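You operate a simulated robot arm through the tools that you are given. There is no shell and no other tool.

You run a simulated robot arm. Do the job below in one go: nothing can be reset, and whatever is moved stays where it is left.

## Task
Grease the patch between the joint bolts, then run both bolts down.
Fine: Purple pad, from the open grease tin; pad back, lid on. Hands unhurt; nothing dropped, spilt, damaged or left on. Set down upright: purple pad. A coat counts when it lies all over at full strength: go over it till it gets no stronger.

Only the result counts: the job must be done as asked and must still hold three seconds after the hand-in. Knocking over, shifting, dropping, spilling or breaking anything else fails it. Lids that push on must go on centred and level and be pressed home; caps that screw on are set level and turned clockwise until they are tight.

## Robot
A 7-joint arm with a two-finger parallel gripper, fixed in place. Base frame: the origin is at the foot of the arm, x ahead of it, y to its left, z up; the work surface is at about z = 0. Lengths are in mm, angles in degrees, forces in N, time in s.
With the tool pointing down near the work surface it reaches from about 240 to 620 mm from the base axis. Its first joint turns from -66.0 to 66.0 degrees. Payload 2.6 kg.
The tool frame sits at the grasp point between the pads (the TCP): z along the fingers, y along the line on which they close. The tips reach 30 mm beyond it. The gripper opens to 94 mm. The fingers are 28 mm wide and 10 mm thick; the gripper's body (50 by 96 mm) begins 55 mm behind the TCP.
Orientation is that of the tool frame in the base frame, as a unit quaternion [x, y, z, w]. With the fingers straight down and closing along the base's y, the tool's x points along the base's -x, its y along +y and its z along -z.

## Interface
- The arm moves only by the tool nudge_tool. Its argument "commands" is a list of rows, each an object of numbers (a shift or turn left out is 0, a gripper value left out holds the last): "jaw": the finger opening in cm, from 0 to 9.4; "dx", "dy", "dz": the shift along the base's x, y, z in cm; "ax", "ay", "az": the turn, a rotation vector about the base's x, y, z in degrees. In form: [{"jaw": .., "dx": .., "dy": .., "dz": .., "ax": .., "ay": .., "az": ..}, ...]. A call has 1 to 20 rows; each row is the pose to reach, as a shift and turn from the pose commanded when the call began. Rows are played at 5 a second. More than 50 mm and 8.6 degrees between two rows, or a gripper value outside its range, and nothing of the call is played. A pose out of reach is approached as far as the arm can. The call stops where the force on the tool passes 40 N (or 10 N more than at its start, if that is more) or the arm is blocked; 0.2 s more then pass. Each finger travels about 72 mm/s and halts on what it meets, pressing with about 26 N; the grip force reading is that of the motor and also rises with nothing between the fingers. The clock runs only during rows and for 0.2 s after the last one: add rows that repeat a pose to give the fingers time. It gives the time, the measured TCP pose, the force on the tool (base axes), the opening and the grip force at its end, in the units of the frame above (readings bear some noise), with the torque about the TCP (base axes, N m) and any sound that the robot's microphone picked up, and new pictures: "pictures" is both (left out), scene, wrist or none.
- Cameras (640 x 400 px; columns grow to the right, rows downward): "scene" is fixed at [33.3, 426.2, 569.3]; the picture's right is [-0.81, -0.58, 0.00], its down [-0.30, 0.43, -0.85] and it looks along [0.49, -0.69, -0.52] (base axes); focal length 308 px, centre (320, 200). "wrist" rides on the gripper at [76, 14, -103] in the tool frame; the picture's right is [-0.18, 0.98, 0.00], its down [-0.75, -0.14, -0.64] and it looks along [-0.63, -0.12, 0.77] (tool axes); focal length 243 px, centre (320, 200). There is no depth. A picture from a camera that has moved, and an enlarged one, comes with that camera's place and axes in the base frame and with its lens.
- zoom(camera, box): a new picture of the part [left, top, right, bottom] of that camera's present view, enlarged. It takes no simulated time.
- job_done(): hands the job in; it is judged then, once.

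Nothing tells you positions but the pictures and the camera data. Unless the task says otherwise, let go and move clear before handing in.

The tools are called after "Emit:" as a command line: name --argument value ..., lists and objects as JSON in quotes. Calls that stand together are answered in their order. nudge_tool: Moves the arm, as the interface text tells. Its arguments: {"type":"object","properties":{"commands":{"type":"array"},"pictures":{"type":"string","enum":["both","scene","wrist","none"]}},"required":["commands"]} The other tools are called the same way: zoom (camera, box) takes an enlarged picture of a part of a camera's view; job_done () hands the job in.

At the start:

```text
time_s: 0.0
eef_pos: [322.7, 60.5, 383.9]
tool_rot: [0.0, 1.0, 0.0, 0.001]
contact_force: [0.1, 0.1, -0.8]
wrist_torque: [-0.01, -0.01, 0.03]
opening: 93.8
grasp_force: 0.0
```

scene: 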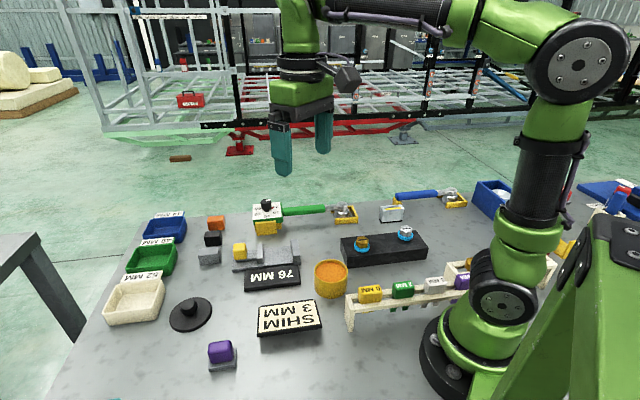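
wrist: 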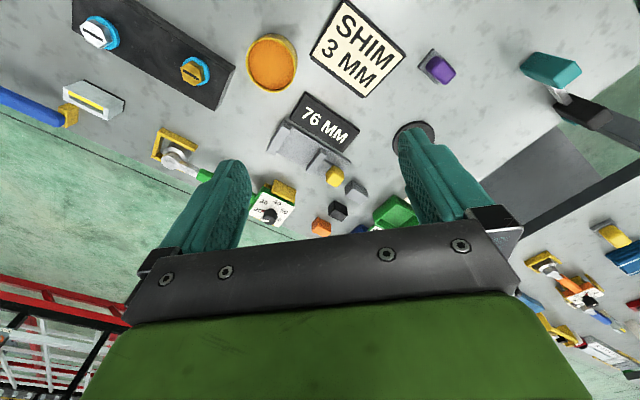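

I see a bench with a black joint block carrying two bolts, an orange-filled open grease tin, a dark lid with a knob, and a purple pad standing on a small base. Before moving, I'll zoom in for details.

Emit:
zoom --camera "scene" --box '[320, 180, 480, 280]'

Emit:
zoom --camera "scene" --box '[160, 280, 320, 380]'

Emit:
zoom --camera "scene" --box '[320, 250, 560, 400]'

Emit:
zoom --camera "scene" --box '[180, 180, 340, 280]'

Emit:
zoom --camera "wrist" --box '[40, 0, 300, 160]'

Emit:
zoom --camera "wrist" --box '[300, 0, 620, 200]'

```text
4.00 times, centred on (400, 230) of scene
camera zoom: at [33.3, 426.2, 569.3], right [-0.81, -0.58, 0.0], down [-0.3, 0.43, -0.85], along [0.49, -0.69, -0.52], focal length 1230 px, centre (0, 80)
```

zoom: 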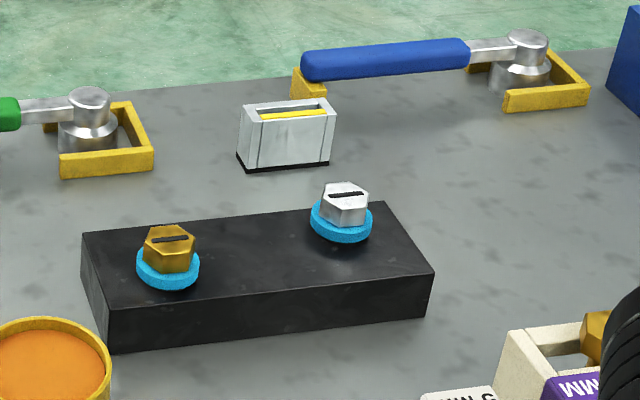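

```text
4.00 times, centred on (240, 330) of scene
camera zoom: at [33.3, 426.2, 569.3], right [-0.81, -0.58, 0.0], down [-0.3, 0.43, -0.85], along [0.49, -0.69, -0.52], focal length 1230 px, centre (640, -320)
```

zoom: 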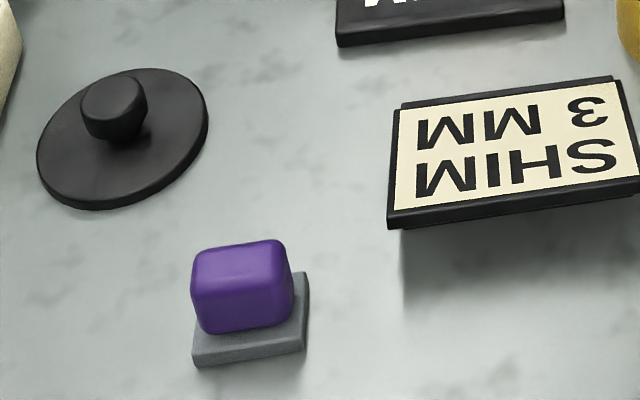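

```text
2.67 times, centred on (440, 325) of scene
camera zoom: at [33.3, 426.2, 569.3], right [-0.81, -0.58, 0.0], down [-0.3, 0.43, -0.85], along [0.49, -0.69, -0.52], focal length 820 px, centre (0, -133)
```

zoom: 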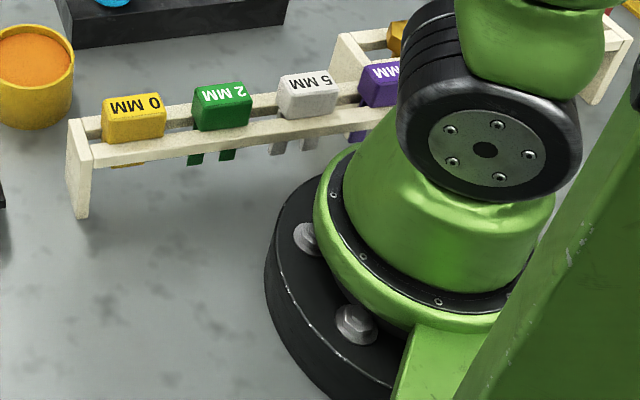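

```text
4.00 times, centred on (260, 230) of scene
camera zoom: at [33.3, 426.2, 569.3], right [-0.81, -0.58, 0.0], down [-0.3, 0.43, -0.85], along [0.49, -0.69, -0.52], focal length 1230 px, centre (560, 80)
```

zoom: 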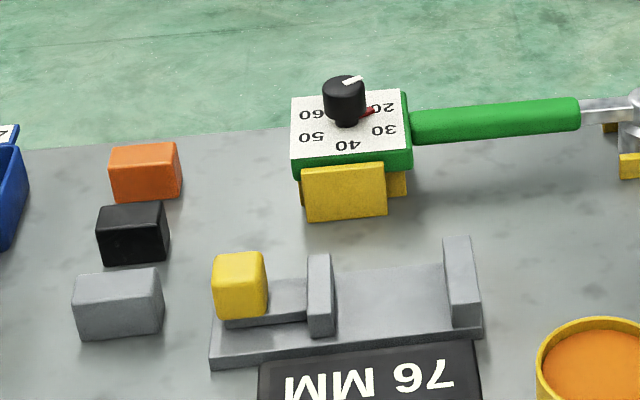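

```text
2.46 times, centred on (170, 80) of wrist
camera zoom: at [246.8, 76.0, 485.8], right [0.18, 0.98, 0.0], down [0.75, -0.14, 0.64], along [0.63, -0.12, -0.77], focal length 597 px, centre (689, 495)
```

zoom: 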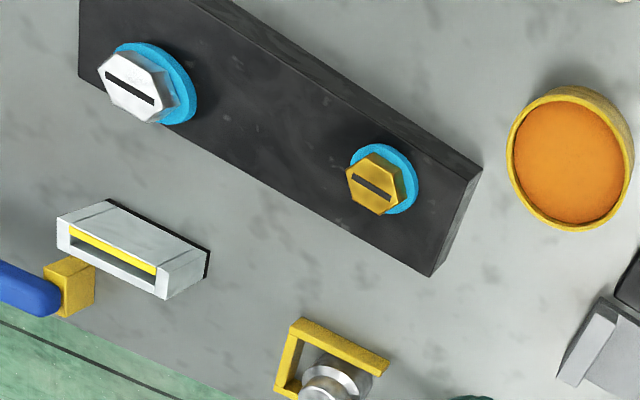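

```text
2.00 times, centred on (460, 100) of wrist
camera zoom: at [246.8, 76.0, 485.8], right [0.18, 0.98, 0.0], down [0.75, -0.14, 0.64], along [0.63, -0.12, -0.77], focal length 485 px, centre (40, 400)
```

zoom: 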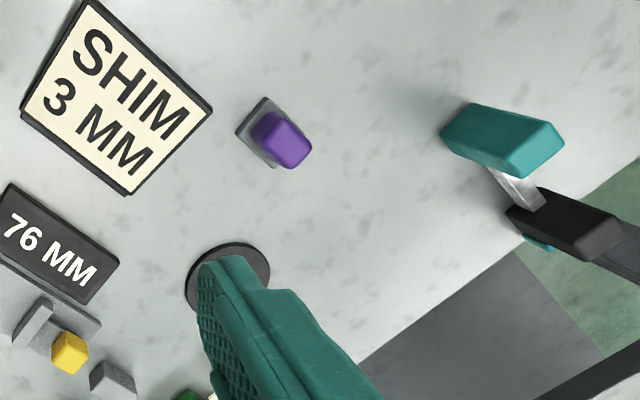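

The bolts appear to be about 75 mm high and the tin is near (314,-12). There is a teal object at the edge of the wrist view that could be someone's hand or a stand, so I'll look at it and other details more closely.

Emit:
zoom --camera "wrist" --box '[480, 20, 640, 120]'

Emit:
zoom --camera "wrist" --box '[480, 200, 640, 400]'

Emit:
zoom --camera "scene" --box '[480, 150, 640, 260]'

Emit:
zoom --camera "scene" --box '[80, 190, 240, 330]'

Emit:
zoom --camera "scene" --box '[0, 0, 640, 200]'

Emit:
zoom --camera "scene" --box '[300, 200, 400, 310]'

Emit:
zoom --camera "scene" --box '[385, 205, 435, 250]'

```text
4.00 times, centred on (560, 70) of wrist
camera zoom: at [246.8, 76.0, 485.8], right [0.18, 0.98, 0.0], down [0.75, -0.14, 0.64], along [0.63, -0.12, -0.77], focal length 970 px, centre (-640, 720)
```

zoom: 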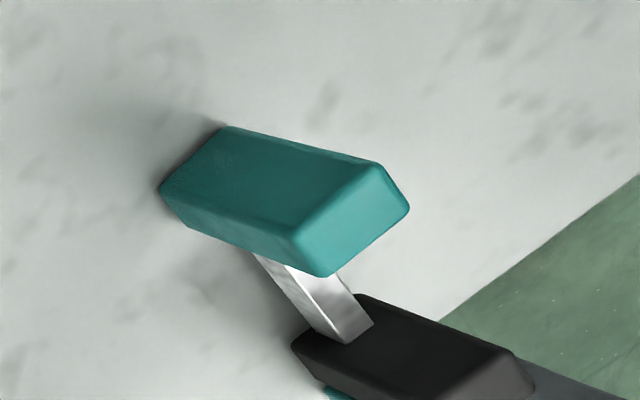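

```text
2.00 times, centred on (560, 300) of wrist
camera zoom: at [246.8, 76.0, 485.8], right [0.18, 0.98, 0.0], down [0.75, -0.14, 0.64], along [0.63, -0.12, -0.77], focal length 485 px, centre (-160, 0)
```

zoom: 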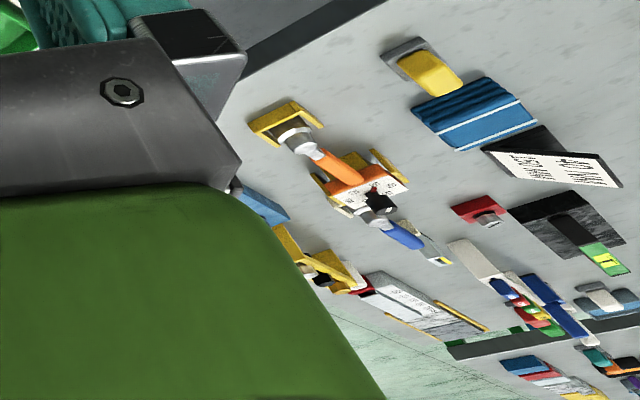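

```text
3.64 times, centred on (560, 205) of scene
camera zoom: at [33.3, 426.2, 569.3], right [-0.81, -0.58, 0.0], down [-0.3, 0.43, -0.85], along [0.49, -0.69, -0.52], focal length 1118 px, centre (-553, 182)
```

zoom: 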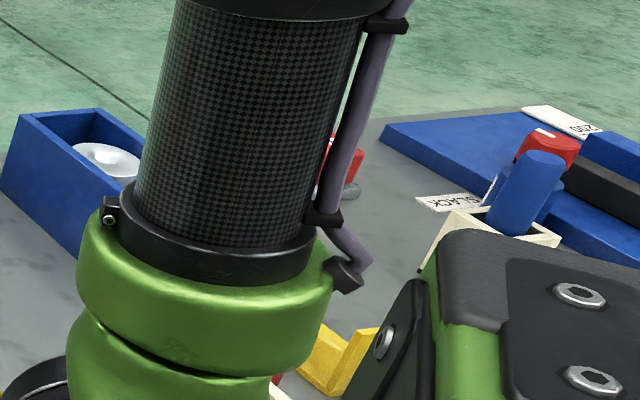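

```text
2.86 times, centred on (160, 260) of scene
camera zoom: at [33.3, 426.2, 569.3], right [-0.81, -0.58, 0.0], down [-0.3, 0.43, -0.85], along [0.49, -0.69, -0.52], focal length 879 px, centre (777, 29)
```

zoom: 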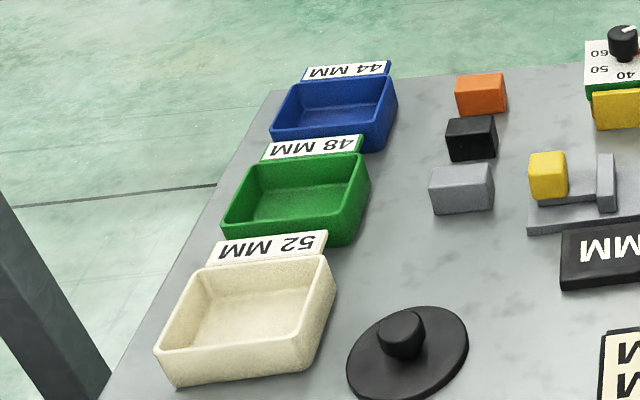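

```text
1.00 times, centred on (320, 100) of scene (not enlarged: the box is as wide or as high as the picture)
camera zoom: at [33.3, 426.2, 569.3], right [-0.81, -0.58, 0.0], down [-0.3, 0.43, -0.85], along [0.49, -0.69, -0.52], focal length 308 px, centre (320, 300)
```

zoom: 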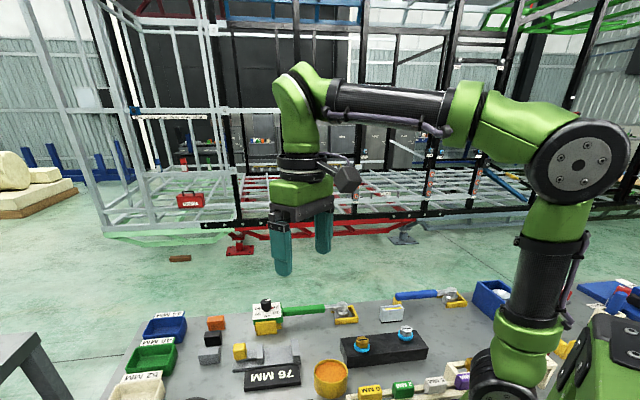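

```text
3.64 times, centred on (350, 255) of scene
camera zoom: at [33.3, 426.2, 569.3], right [-0.81, -0.58, 0.0], down [-0.3, 0.43, -0.85], along [0.49, -0.69, -0.52], focal length 1118 px, centre (211, 0)
```

zoom: 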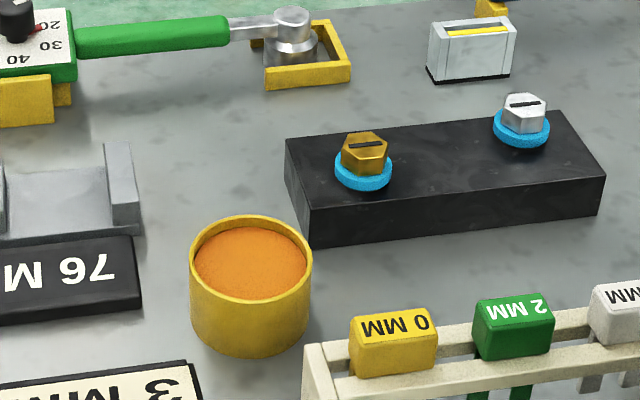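

```text
8.89 times, centred on (410, 228) of scene
camera zoom: at [33.3, 426.2, 569.3], right [-0.81, -0.58, 0.0], down [-0.3, 0.43, -0.85], along [0.49, -0.69, -0.52], focal length 2734 px, centre (-480, -44)
```

zoom: 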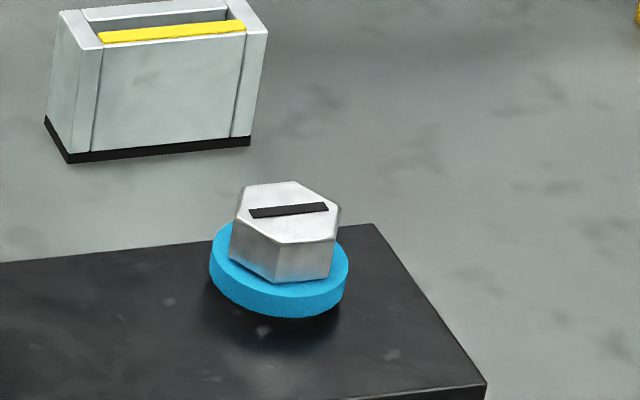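

The black joint block has two raised hex bolts on blue collars, and the purple pad is near (378,254). A teal glove-like item near (402,417) may be a person's hand, so I'll move to look at the pad area from above while staying high.

Emit:
nudge_tool --commands '[{"dx": 0, "dy": 3, "dz": -1}, {"dx": 0, "dy": 6, "dz": -3}, {"dx": 0, "dy": 9, "dz": -5}, {"dx": 0, "dy": 12, "dz": -7}, {"dx": 0, "dy": 14, "dz": -8}, {"dx": 0, "dy": 14, "dz": -8}]' --pictures "both"

```text
time_s: 1.4
eef_pos: [324.6, 203.4, 301.5]
tool_rot: [0.0, 1.0, 0.0, 0.001]
contact_force: [0.3, 0.5, 0.8]
wrist_torque: [-0.01, 0.02, -0.01]
opening: 93.9
grasp_force: 0.0
camera wrist: at [248.0, 216.3, 404.3], right [0.18, 0.98, 0.0], down [0.75, -0.14, 0.64], along [0.63, -0.12, -0.77], focal length 243 px, centre (320, 200)
```

scene: 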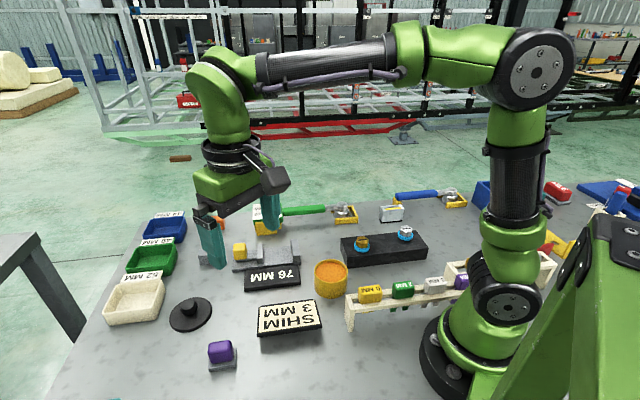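
wrist: 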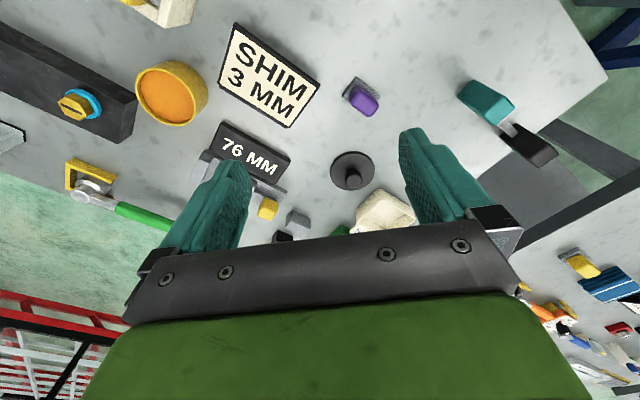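

I can now see the pad, lid, and the teal object from above. Zooming in on each.

Emit:
zoom --camera "wrist" --box '[320, 60, 420, 130]'

Emit:
zoom --camera "wrist" --box '[440, 60, 580, 180]'

Emit:
zoom --camera "wrist" --box '[300, 130, 400, 210]'

Emit:
zoom --camera "wrist" --box '[0, 20, 220, 180]'

```text
5.71 times, centred on (370, 95) of wrist
camera zoom: at [248.0, 216.3, 404.3], right [0.18, 0.98, 0.0], down [0.75, -0.14, 0.64], along [0.63, -0.12, -0.77], focal length 1386 px, centre (34, 800)
```

zoom: 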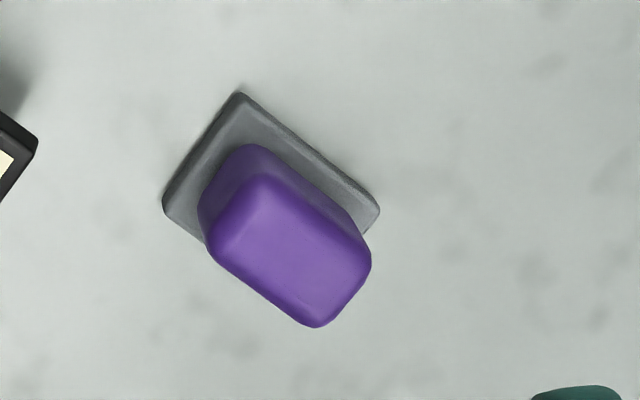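

```text
3.33 times, centred on (510, 120) of wrist
camera zoom: at [248.0, 216.3, 404.3], right [0.18, 0.98, 0.0], down [0.75, -0.14, 0.64], along [0.63, -0.12, -0.77], focal length 809 px, centre (-313, 467)
```

zoom: 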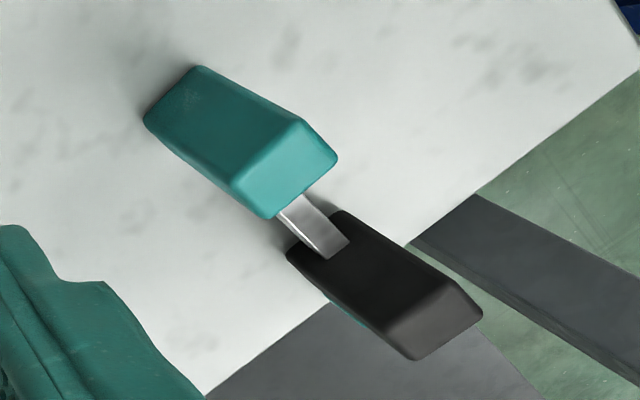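

```text
5.00 times, centred on (350, 170) of wrist
camera zoom: at [248.0, 216.3, 404.3], right [0.18, 0.98, 0.0], down [0.75, -0.14, 0.64], along [0.63, -0.12, -0.77], focal length 1213 px, centre (170, 350)
```

zoom: 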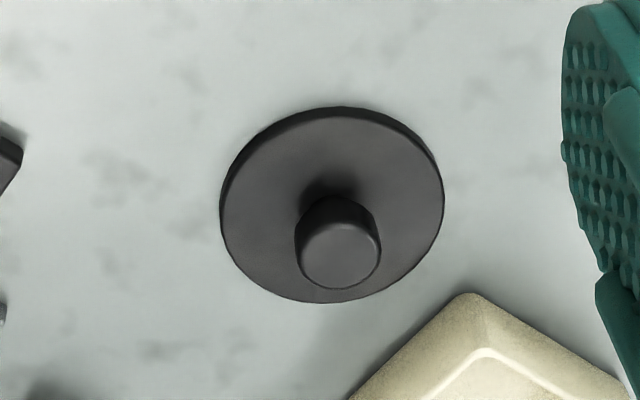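

```text
2.50 times, centred on (110, 100) of wrist
camera zoom: at [248.0, 216.3, 404.3], right [0.18, 0.98, 0.0], down [0.75, -0.14, 0.64], along [0.63, -0.12, -0.77], focal length 606 px, centre (845, 450)
```

zoom: 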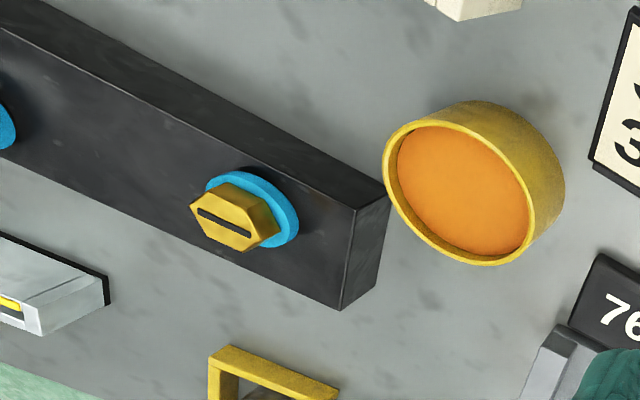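

The teal item is static and low at roughly (415,441), well clear of the pad. Next I'll look at the joint block from closer above, staying high.

Emit:
nudge_tool --commands '[{"dy": -4, "dz": 0}, {"dx": 0, "dy": -8}, {"dy": -12}, {"dy": -16}, {"dy": -20}, {"dy": -24}, {"dy": -28}, {"dy": -31, "dx": -0.5, "dz": -1}, {"dy": -34, "dx": -1, "dz": -3}, {"dy": -36, "dx": -1.5, "dz": -5}, {"dy": -36, "dx": -1.5, "dz": -5}]' --pictures "both"

```text
time_s: 3.8
eef_pos: [307.6, -159.6, 252.0]
tool_rot: [0.0, 1.0, 0.0, 0.001]
contact_force: [0.4, -0.2, 0.2]
wrist_torque: [0.0, -0.01, -0.02]
opening: 94.0
grasp_force: 0.0
camera wrist: at [231.5, -145.4, 354.3], right [0.18, 0.98, 0.0], down [0.75, -0.14, 0.64], along [0.63, -0.12, -0.77], focal length 243 px, centre (320, 200)
```

scene: 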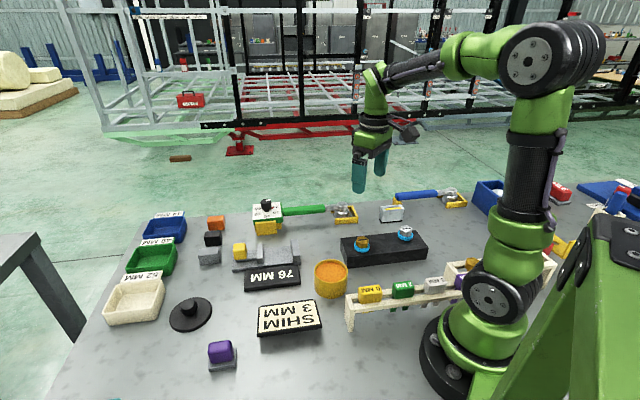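
wrist: 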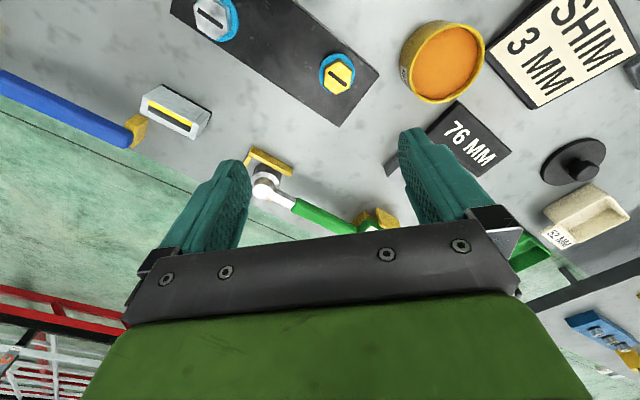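

Emit:
zoom --camera "wrist" --box '[160, 0, 400, 150]'

Emit:
zoom --camera "wrist" --box '[380, 0, 540, 100]'

Emit:
zoom --camera "wrist" --box '[0, 50, 260, 210]'

```text
2.67 times, centred on (280, 75) of wrist
camera zoom: at [231.5, -145.4, 354.3], right [0.18, 0.98, 0.0], down [0.75, -0.14, 0.64], along [0.63, -0.12, -0.77], focal length 647 px, centre (427, 533)
```

zoom: 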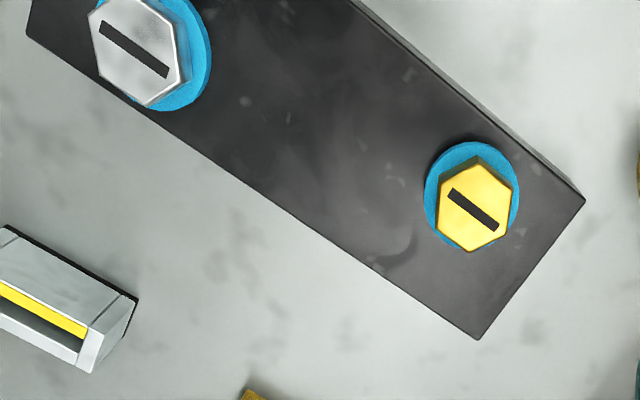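

```text
4.00 times, centred on (460, 50) of wrist
camera zoom: at [231.5, -145.4, 354.3], right [0.18, 0.98, 0.0], down [0.75, -0.14, 0.64], along [0.63, -0.12, -0.77], focal length 970 px, centre (-240, 800)
```

zoom: 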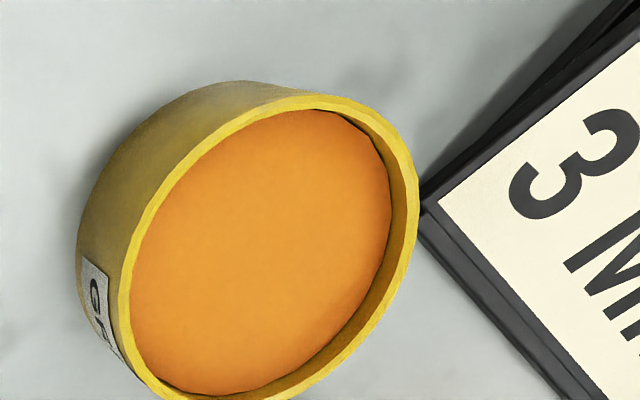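

```text
2.46 times, centred on (130, 130) of wrist
camera zoom: at [231.5, -145.4, 354.3], right [0.18, 0.98, 0.0], down [0.75, -0.14, 0.64], along [0.63, -0.12, -0.77], focal length 597 px, centre (788, 372)
```

zoom: 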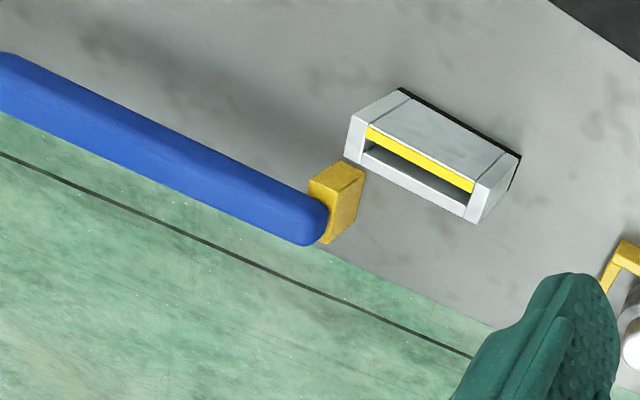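

The bolt heads are around 75 mm high while the block top is around 36 mm, so the bolts stand well proud. Now I'll travel to above the purple pad with the gripper turned 45° to match its sides.

Emit:
nudge_tool --commands '[{"dy": 4, "dx": 0.6, "az": 4}, {"dy": 8, "dx": 1.2, "az": 8}, {"dy": 12, "dx": 1.9, "az": 12}, {"dy": 16, "dx": 2.6, "az": 16}, {"dy": 20, "dx": 3.3, "az": 20}, {"dy": 24, "dx": 4, "az": 24}, {"dy": 28, "dx": 4.7, "az": 28}, {"dy": 32, "dx": 5.4, "az": 32, "dz": -1}, {"dy": 36, "dx": 6.1, "az": 36, "dz": -3}, {"dy": 39, "dx": 6.5, "az": 40, "dz": -6}, {"dy": 41.7, "dx": 6.9, "az": 45, "dz": -10}, {"dy": 41.7, "dx": 6.9, "az": 45, "dz": -10}]' --pictures "both"

```text
time_s: 6.4
eef_pos: [378.3, 256.5, 150.0]
tool_rot: [-0.383, 0.924, 0.0, 0.001]
contact_force: [0.0, 0.0, 0.4]
wrist_torque: [0.03, 0.0, 0.02]
opening: 94.1
grasp_force: 0.0
camera wrist: at [313.0, 212.5, 253.8], right [-0.57, 0.82, 0.0], down [0.63, 0.43, 0.64], along [0.53, 0.36, -0.77], focal length 243 px, centre (320, 200)
```

scene: 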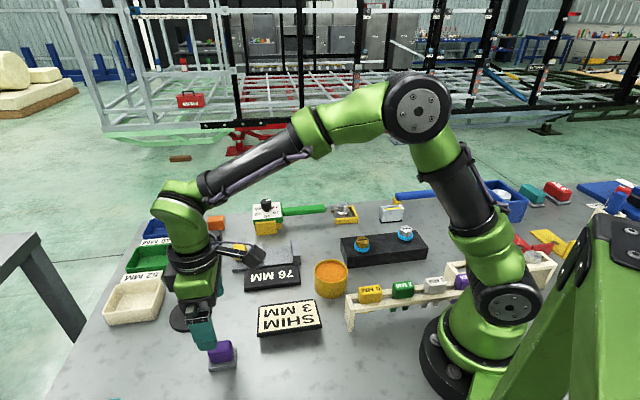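
wrist: 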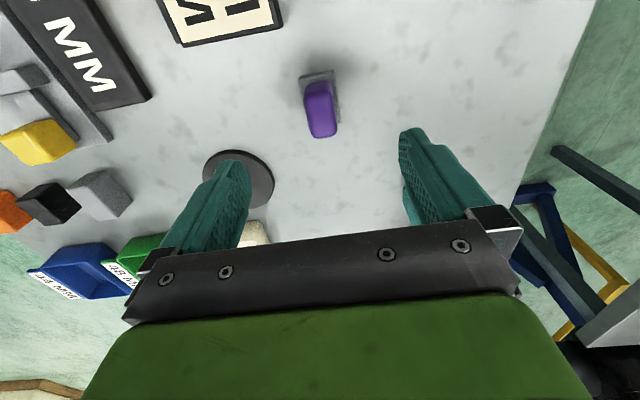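

Emit:
zoom --camera "wrist" --box '[240, 40, 400, 140]'

Emit:
zoom --camera "scene" --box '[160, 300, 288, 380]'

```text
4.00 times, centred on (320, 90) of wrist
camera zoom: at [313.0, 212.5, 253.8], right [-0.57, 0.82, 0.0], down [0.63, 0.43, 0.64], along [0.53, 0.36, -0.77], focal length 970 px, centre (320, 640)
```

zoom: 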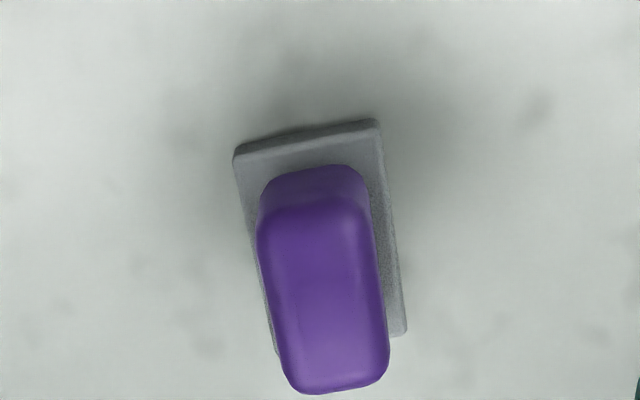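

```text
5.00 times, centred on (224, 340) of scene
camera zoom: at [33.3, 426.2, 569.3], right [-0.81, -0.58, 0.0], down [-0.3, 0.43, -0.85], along [0.49, -0.69, -0.52], focal length 1538 px, centre (800, -500)
```

zoom: 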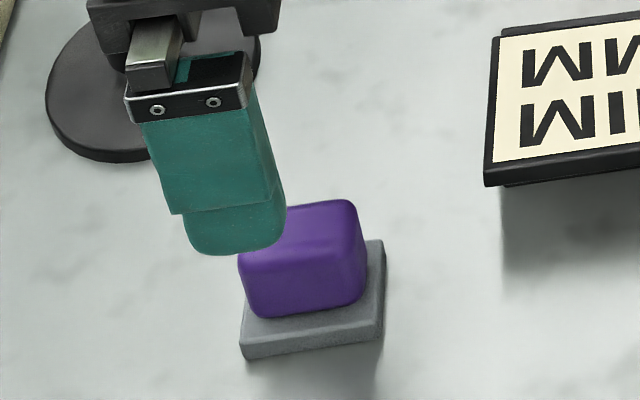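

The pad is a purple block about 26×42 mm, top at about z=39, on a grey base turned about 45°. I'm centred over it within a couple of mm, so I'll lower and check before closing.

Emit:
nudge_tool --commands '[{"dx": 0.13, "dy": 0.2, "dz": -2, "jaw": 6}, {"dx": 0.13, "dy": 0.2, "dz": -4, "jaw": 6}, {"dx": 0.13, "dy": 0.2, "dz": -6, "jaw": 6}, {"dx": 0.13, "dy": 0.2, "dz": -8, "jaw": 6}, {"dx": 0.13, "dy": 0.2, "dz": -9.5, "jaw": 6}, {"dx": 0.13, "dy": 0.2, "dz": -10.2, "jaw": 6}, {"dx": 0.13, "dy": 0.2, "dz": -10.2, "jaw": 6}]' --pictures "both"

Emit:
zoom --camera "wrist" --box '[200, 80, 440, 230]'

Emit:
zoom --camera "scene" --box '[160, 300, 288, 380]'

```text
time_s: 8.0
eef_pos: [378.5, 261.6, 50.2]
tool_rot: [-0.383, 0.924, 0.0, 0.001]
contact_force: [0.2, 1.4, 0.5]
wrist_torque: [-0.06, 0.0, -0.02]
opening: 59.9
grasp_force: 0.0
camera wrist: at [314.1, 218.2, 153.1], right [-0.57, 0.82, 0.0], down [0.63, 0.43, 0.64], along [0.53, 0.36, -0.77], focal length 243 px, centre (320, 200)
```

scene: 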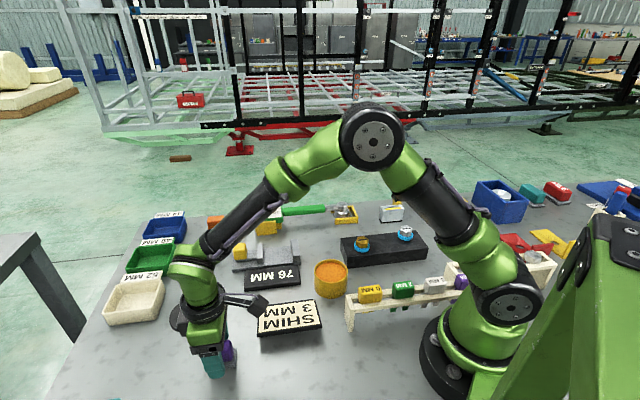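
wrist: 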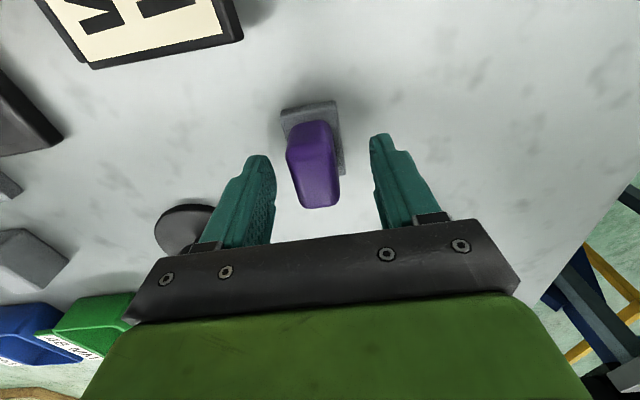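

```text
2.67 times, centred on (320, 155) of wrist
camera zoom: at [314.1, 218.2, 153.1], right [-0.57, 0.82, 0.0], down [0.63, 0.43, 0.64], along [0.53, 0.36, -0.77], focal length 647 px, centre (320, 320)
```

zoom: 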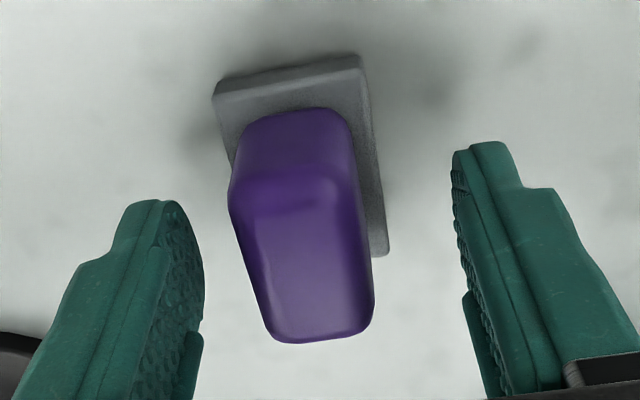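

```text
5.00 times, centred on (224, 340) of scene
camera zoom: at [33.3, 426.2, 569.3], right [-0.81, -0.58, 0.0], down [-0.3, 0.43, -0.85], along [0.49, -0.69, -0.52], focal length 1538 px, centre (800, -500)
```

zoom: 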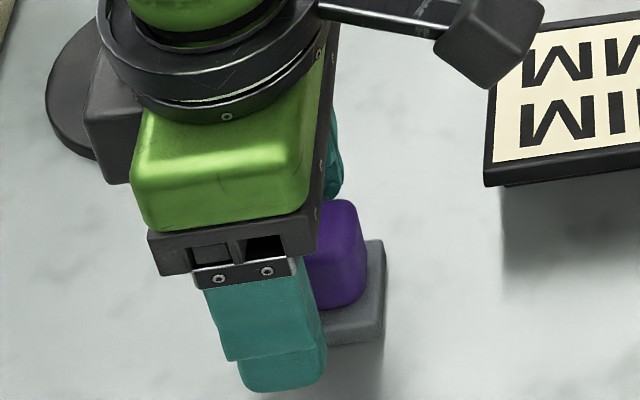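

The fingers straddle the pad with a small offset of about 3 mm. I'll correct it, lower slightly, then close on the pad.

Emit:
nudge_tool --commands '[{"dx": 0.3, "dy": -0.05, "dz": 0, "jaw": 6}, {"dx": 0.3, "dy": -0.05, "dz": -0.3, "jaw": 6}, {"dx": 0.3, "dy": -0.05, "dz": -0.3, "jaw": 4}, {"dx": 0.3, "dy": -0.05, "dz": -0.3, "jaw": 3}, {"dx": 0.3, "dy": -0.05, "dz": -0.3, "jaw": 2}, {"dx": 0.3, "dy": -0.05, "dz": -0.3, "jaw": 1}, {"dx": 0.3, "dy": -0.05, "dz": -0.3, "jaw": 1}]' --pictures "wrist"

Emit:
zoom --camera "wrist" --box '[200, 80, 440, 230]'

Emit:
zoom --camera "scene" --box '[160, 300, 288, 380]'

```text
time_s: 9.6
eef_pos: [381.0, 260.2, 48.1]
tool_rot: [-0.383, 0.924, 0.0, 0.0]
contact_force: [0.2, 1.0, -0.3]
wrist_torque: [0.03, -0.04, 0.0]
opening: 29.4
grasp_force: 26.5
camera wrist: at [317.3, 216.7, 150.5], right [-0.56, 0.83, 0.0], down [0.63, 0.43, 0.64], along [0.53, 0.36, -0.77], focal length 243 px, centre (320, 200)
```

wrist: 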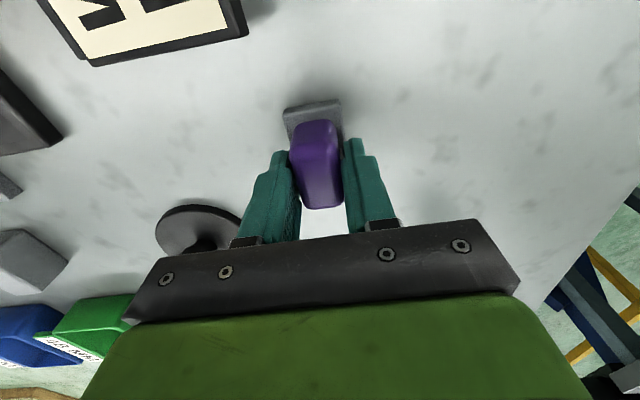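

```text
2.67 times, centred on (320, 155) of wrist
camera zoom: at [317.3, 216.7, 150.5], right [-0.56, 0.83, 0.0], down [0.63, 0.43, 0.64], along [0.53, 0.36, -0.77], focal length 647 px, centre (320, 320)
```

zoom: 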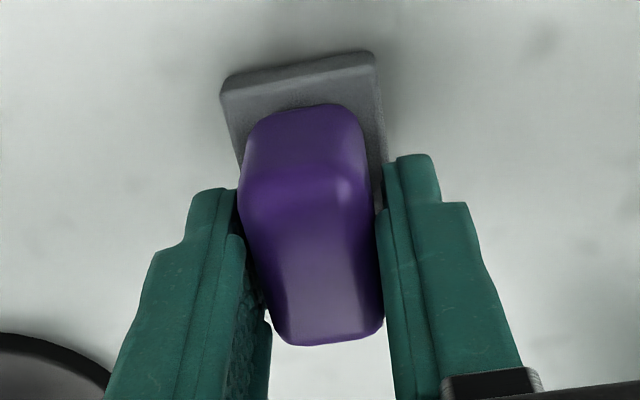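

```text
5.00 times, centred on (224, 340) of scene
camera zoom: at [33.3, 426.2, 569.3], right [-0.81, -0.58, 0.0], down [-0.3, 0.43, -0.85], along [0.49, -0.69, -0.52], focal length 1538 px, centre (800, -500)
```

zoom: 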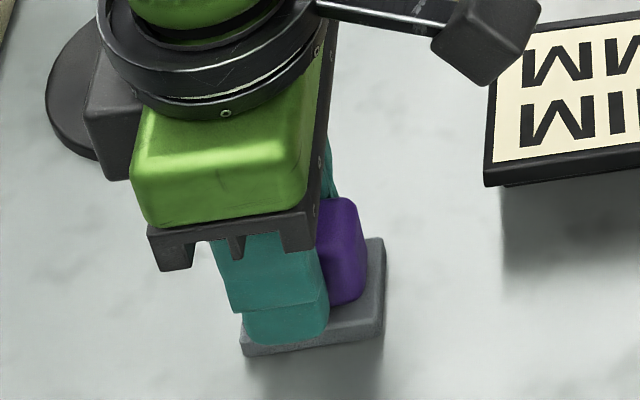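

The pad is gripped at about 29 mm. I'll lift it a few centimetres to see whether the grey base belongs to it.

Emit:
nudge_tool --commands '[{"dz": 0.3, "jaw": 1}, {"dz": 1, "jaw": 1}, {"dz": 3, "jaw": 1}, {"dz": 5, "jaw": 1}, {"dz": 7, "jaw": 1}, {"dz": 7, "jaw": 1}]' --pictures "both"

Emit:
zoom --camera "wrist" --box '[200, 60, 440, 210]'

Emit:
zoom --camera "scene" --box '[160, 290, 304, 380]'

```text
time_s: 11.0
eef_pos: [379.2, 260.2, 117.7]
tool_rot: [-0.382, 0.924, 0.001, 0.001]
contact_force: [-0.7, -0.3, -1.5]
wrist_torque: [0.0, 0.0, -0.03]
opening: 29.3
grasp_force: 26.3
camera wrist: at [315.7, 217.5, 220.4], right [-0.56, 0.83, 0.0], down [0.63, 0.43, 0.64], along [0.53, 0.36, -0.77], focal length 243 px, centre (320, 200)
```

scene: 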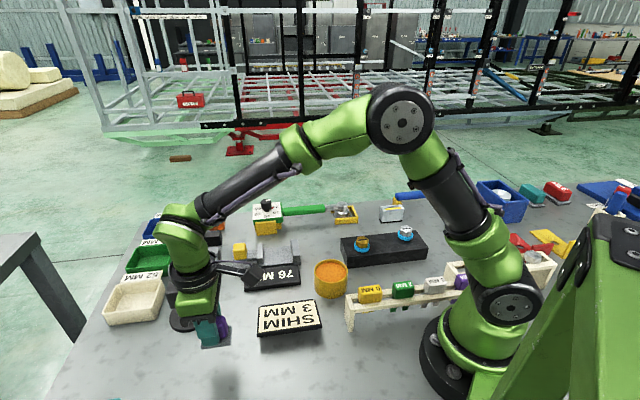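
wrist: 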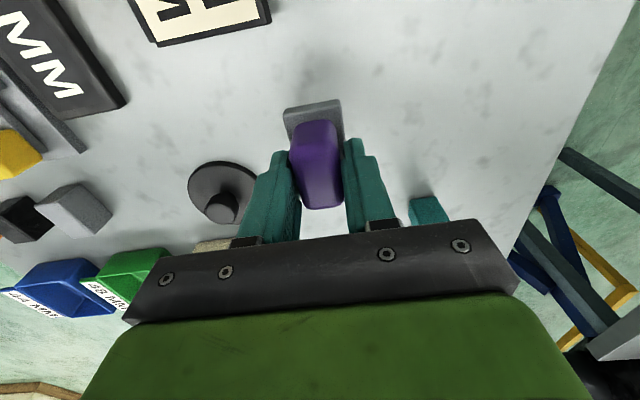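

```text
2.67 times, centred on (320, 135) of wrist
camera zoom: at [315.7, 217.5, 220.4], right [-0.56, 0.83, 0.0], down [0.63, 0.43, 0.64], along [0.53, 0.36, -0.77], focal length 647 px, centre (320, 373)
```

zoom: 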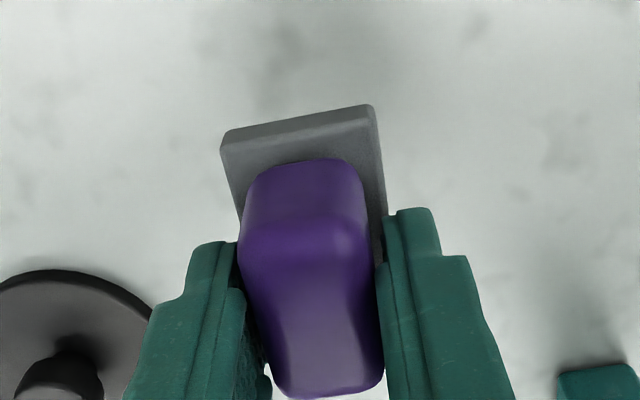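

```text
4.44 times, centred on (232, 335) of scene
camera zoom: at [33.3, 426.2, 569.3], right [-0.81, -0.58, 0.0], down [-0.3, 0.43, -0.85], along [0.49, -0.69, -0.52], focal length 1367 px, centre (711, -400)
```

zoom: 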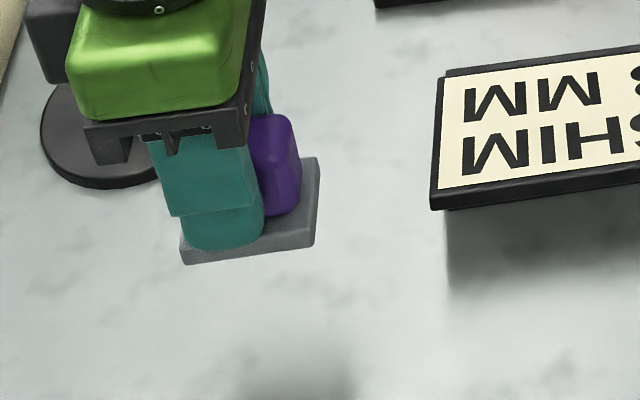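

The whole piece lifts, so the grey base is the felt face and the purple block is its handle. Now I'll carry it above the grease tin at about (312,-14) and check alignment.

Emit:
nudge_tool --commands '[{"dx": -0.3, "dy": -1.2, "dz": 2, "az": -3, "jaw": 1}, {"dx": -1.0, "dy": -4, "dz": 4, "az": -8, "jaw": 1}, {"dx": -1.9, "dy": -7.5, "dz": 5.3, "az": -14, "jaw": 1}, {"dx": -2.8, "dy": -11, "dz": 5.3, "az": -20, "jaw": 1}, {"dx": -3.7, "dy": -14.5, "dz": 5.3, "az": -26, "jaw": 1}, {"dx": -4.6, "dy": -18, "dz": 5.3, "az": -32, "jaw": 1}, {"dx": -5.5, "dy": -21.5, "dz": 5.3, "az": -37, "jaw": 1}, {"dx": -6.3, "dy": -24.5, "dz": 5.3, "az": -41, "jaw": 1}, {"dx": -6.8, "dy": -26.6, "dz": 5.3, "az": -44, "jaw": 1}, {"dx": -6.93, "dy": -27.34, "dz": 5.3, "az": -45, "jaw": 1}, {"dx": -6.93, "dy": -27.34, "dz": 5.3, "az": -45, "jaw": 1}]' --pictures "both"

Emit:
zoom --camera "wrist" --box '[220, 20, 428, 150]'

Emit:
zoom --camera "scene" --box '[270, 200, 398, 280]'

```text
time_s: 13.4
eef_pos: [311.2, -13.2, 170.8]
tool_rot: [0.0, 1.0, -0.001, 0.0]
contact_force: [-0.1, -0.1, -1.7]
wrist_torque: [0.01, 0.0, 0.01]
opening: 29.5
grasp_force: 26.2
camera wrist: at [235.2, 1.5, 273.4], right [0.18, 0.98, 0.0], down [0.75, -0.14, 0.64], along [0.63, -0.12, -0.77], focal length 243 px, centre (320, 200)
```

scene: 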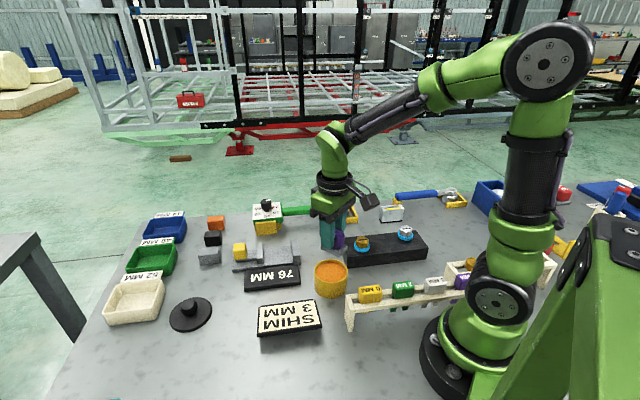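
wrist: 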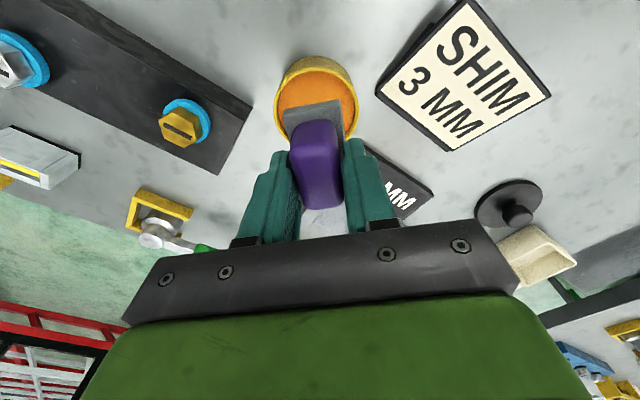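

```text
3.08 times, centred on (324, 85) of wrist
camera zoom: at [235.2, 1.5, 273.4], right [0.18, 0.98, 0.0], down [0.75, -0.14, 0.64], along [0.63, -0.12, -0.77], focal length 746 px, centre (308, 554)
```

zoom: 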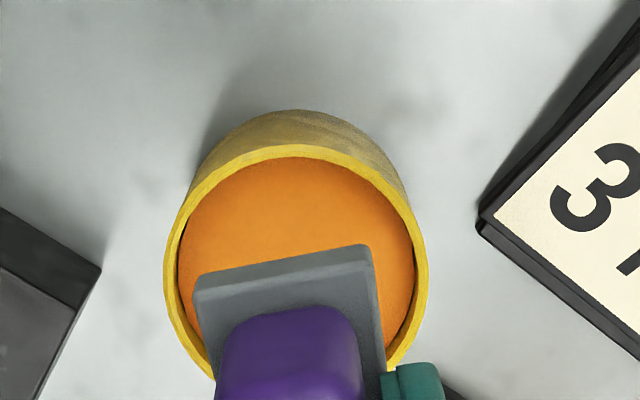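

```text
5.00 times, centred on (334, 240) of scene
camera zoom: at [33.3, 426.2, 569.3], right [-0.81, -0.58, 0.0], down [-0.3, 0.43, -0.85], along [0.49, -0.69, -0.52], focal length 1538 px, centre (250, 0)
```

zoom: 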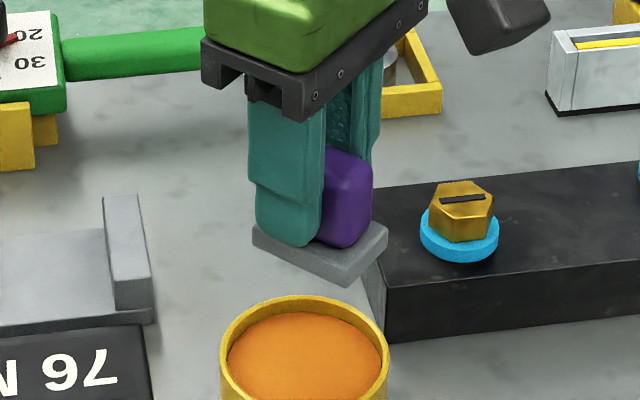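

The tin is offset a few mm from the pad. I'll shift about 7 mm forward and 4 mm to the right, and lower to just above the rim for a closer check.

Emit:
nudge_tool --commands '[{"dx": 0.35, "dy": -0.2, "dz": -1, "jaw": 1}, {"dx": 0.7, "dy": -0.4, "dz": -3, "jaw": 1}, {"dx": 0.7, "dy": -0.4, "dz": -4.5, "jaw": 1}, {"dx": 0.7, "dy": -0.4, "dz": -5, "jaw": 1}, {"dx": 0.7, "dy": -0.4, "dz": -5, "jaw": 1}]' --pictures "both"

Emit:
zoom --camera "wrist" --box '[220, 50, 428, 180]'

Emit:
zoom --camera "scene" --box '[270, 225, 398, 305]'

```text
time_s: 14.6
eef_pos: [318.7, -16.9, 120.1]
tool_rot: [0.001, 1.0, 0.0, 0.001]
contact_force: [0.8, -0.6, -1.8]
wrist_torque: [0.01, -0.04, -0.01]
opening: 29.3
grasp_force: 25.7
camera wrist: at [243.3, -1.8, 222.3], right [0.18, 0.98, 0.0], down [0.75, -0.14, 0.64], along [0.63, -0.12, -0.77], focal length 243 px, centre (320, 200)
```

scene: 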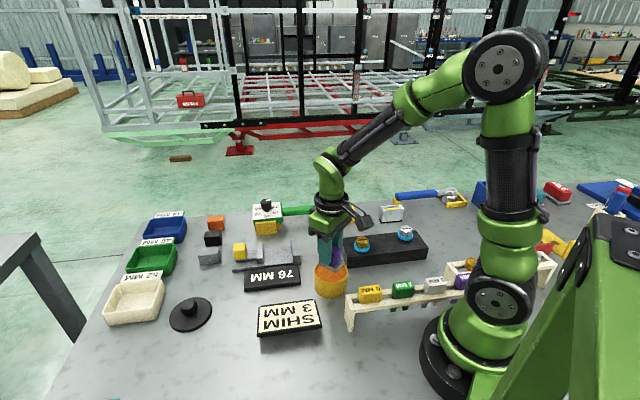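
wrist: 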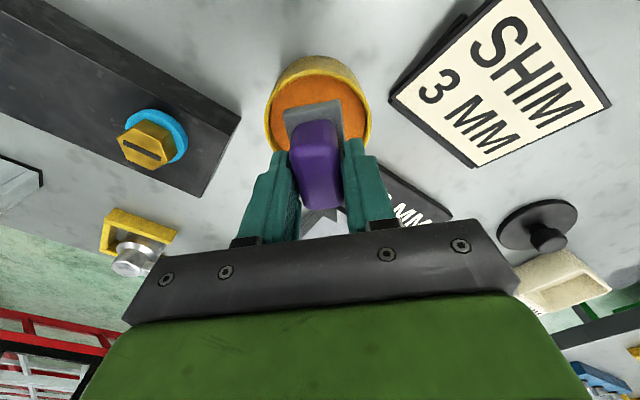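

```text
3.08 times, centred on (324, 115) of wrist
camera zoom: at [243.3, -1.8, 222.3], right [0.18, 0.98, 0.0], down [0.75, -0.14, 0.64], along [0.63, -0.12, -0.77], focal length 746 px, centre (308, 462)
```

zoom: 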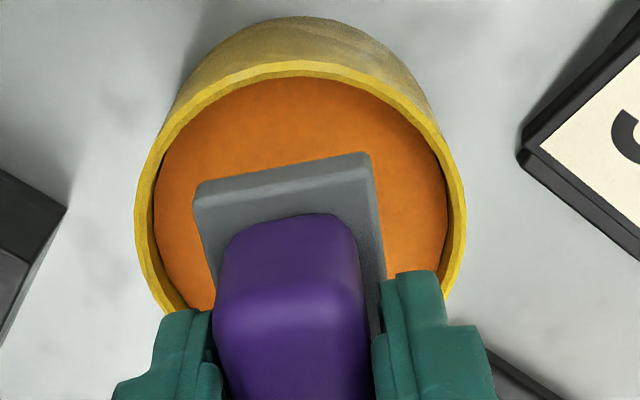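

```text
5.00 times, centred on (334, 265) of scene
camera zoom: at [33.3, 426.2, 569.3], right [-0.81, -0.58, 0.0], down [-0.3, 0.43, -0.85], along [0.49, -0.69, -0.52], focal length 1538 px, centre (250, -125)
```

zoom: 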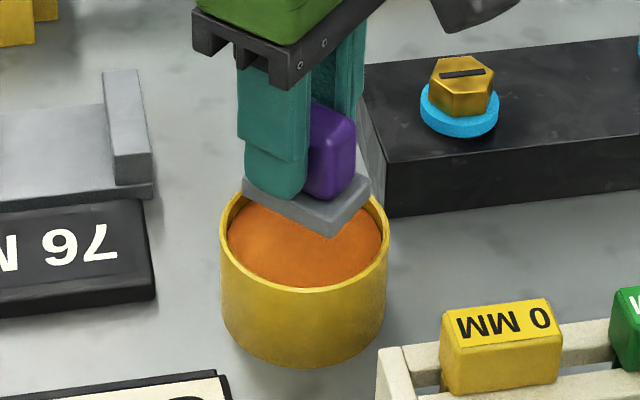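

The pad now looks centred over the tin opening. I'll lower in small steps and watch the force.

Emit:
nudge_tool --commands '[{"dz": -0.5, "jaw": 1}, {"dz": -0.9, "jaw": 1}, {"dz": -1.2, "jaw": 1}, {"dz": -1.4, "jaw": 1}, {"dz": -1.4, "jaw": 1}]' --pictures "both"

Emit:
zoom --camera "wrist" --box '[220, 50, 428, 180]'

Emit:
zoom --camera "scene" --box '[290, 235, 370, 285]'

```text
time_s: 15.8
eef_pos: [317.8, -17.9, 107.6]
tool_rot: [0.001, 1.0, 0.0, 0.0]
contact_force: [0.6, 0.5, -1.7]
wrist_torque: [0.02, -0.01, -0.03]
opening: 29.5
grasp_force: 26.1
camera wrist: at [242.7, -2.9, 209.9], right [0.18, 0.98, 0.0], down [0.75, -0.14, 0.64], along [0.63, -0.12, -0.77], focal length 243 px, centre (320, 200)
```

scene: 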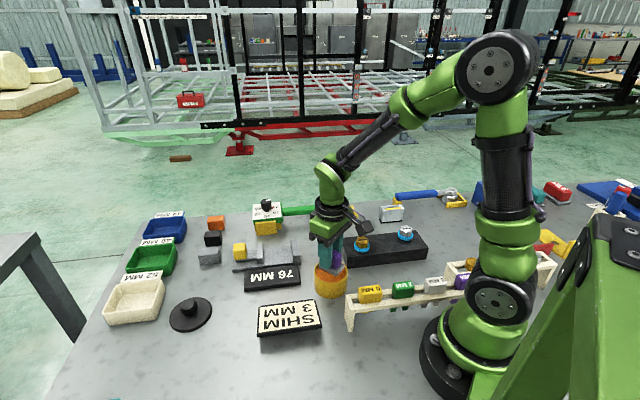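
wrist: 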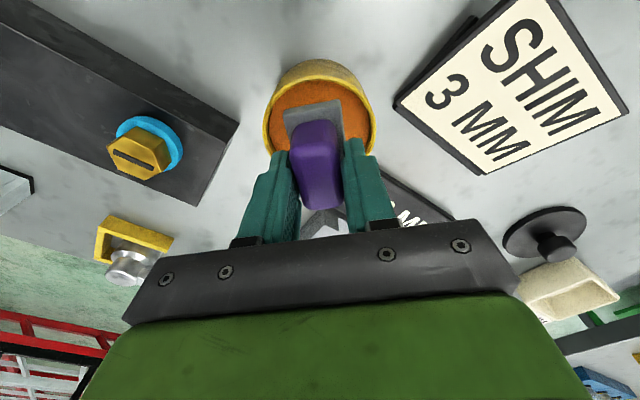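

```text
3.08 times, centred on (324, 115) of wrist
camera zoom: at [242.7, -2.9, 209.9], right [0.18, 0.98, 0.0], down [0.75, -0.14, 0.64], along [0.63, -0.12, -0.77], focal length 746 px, centre (308, 462)
```

zoom: 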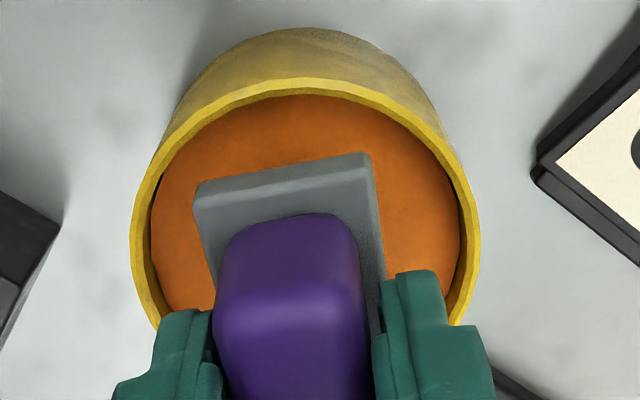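

```text
8.00 times, centred on (330, 260) of scene
camera zoom: at [33.3, 426.2, 569.3], right [-0.81, -0.58, 0.0], down [-0.3, 0.43, -0.85], along [0.49, -0.69, -0.52], focal length 2461 px, centre (240, -280)
```

zoom: 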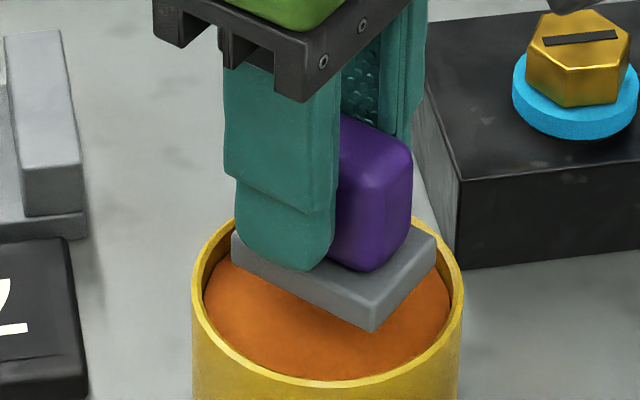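

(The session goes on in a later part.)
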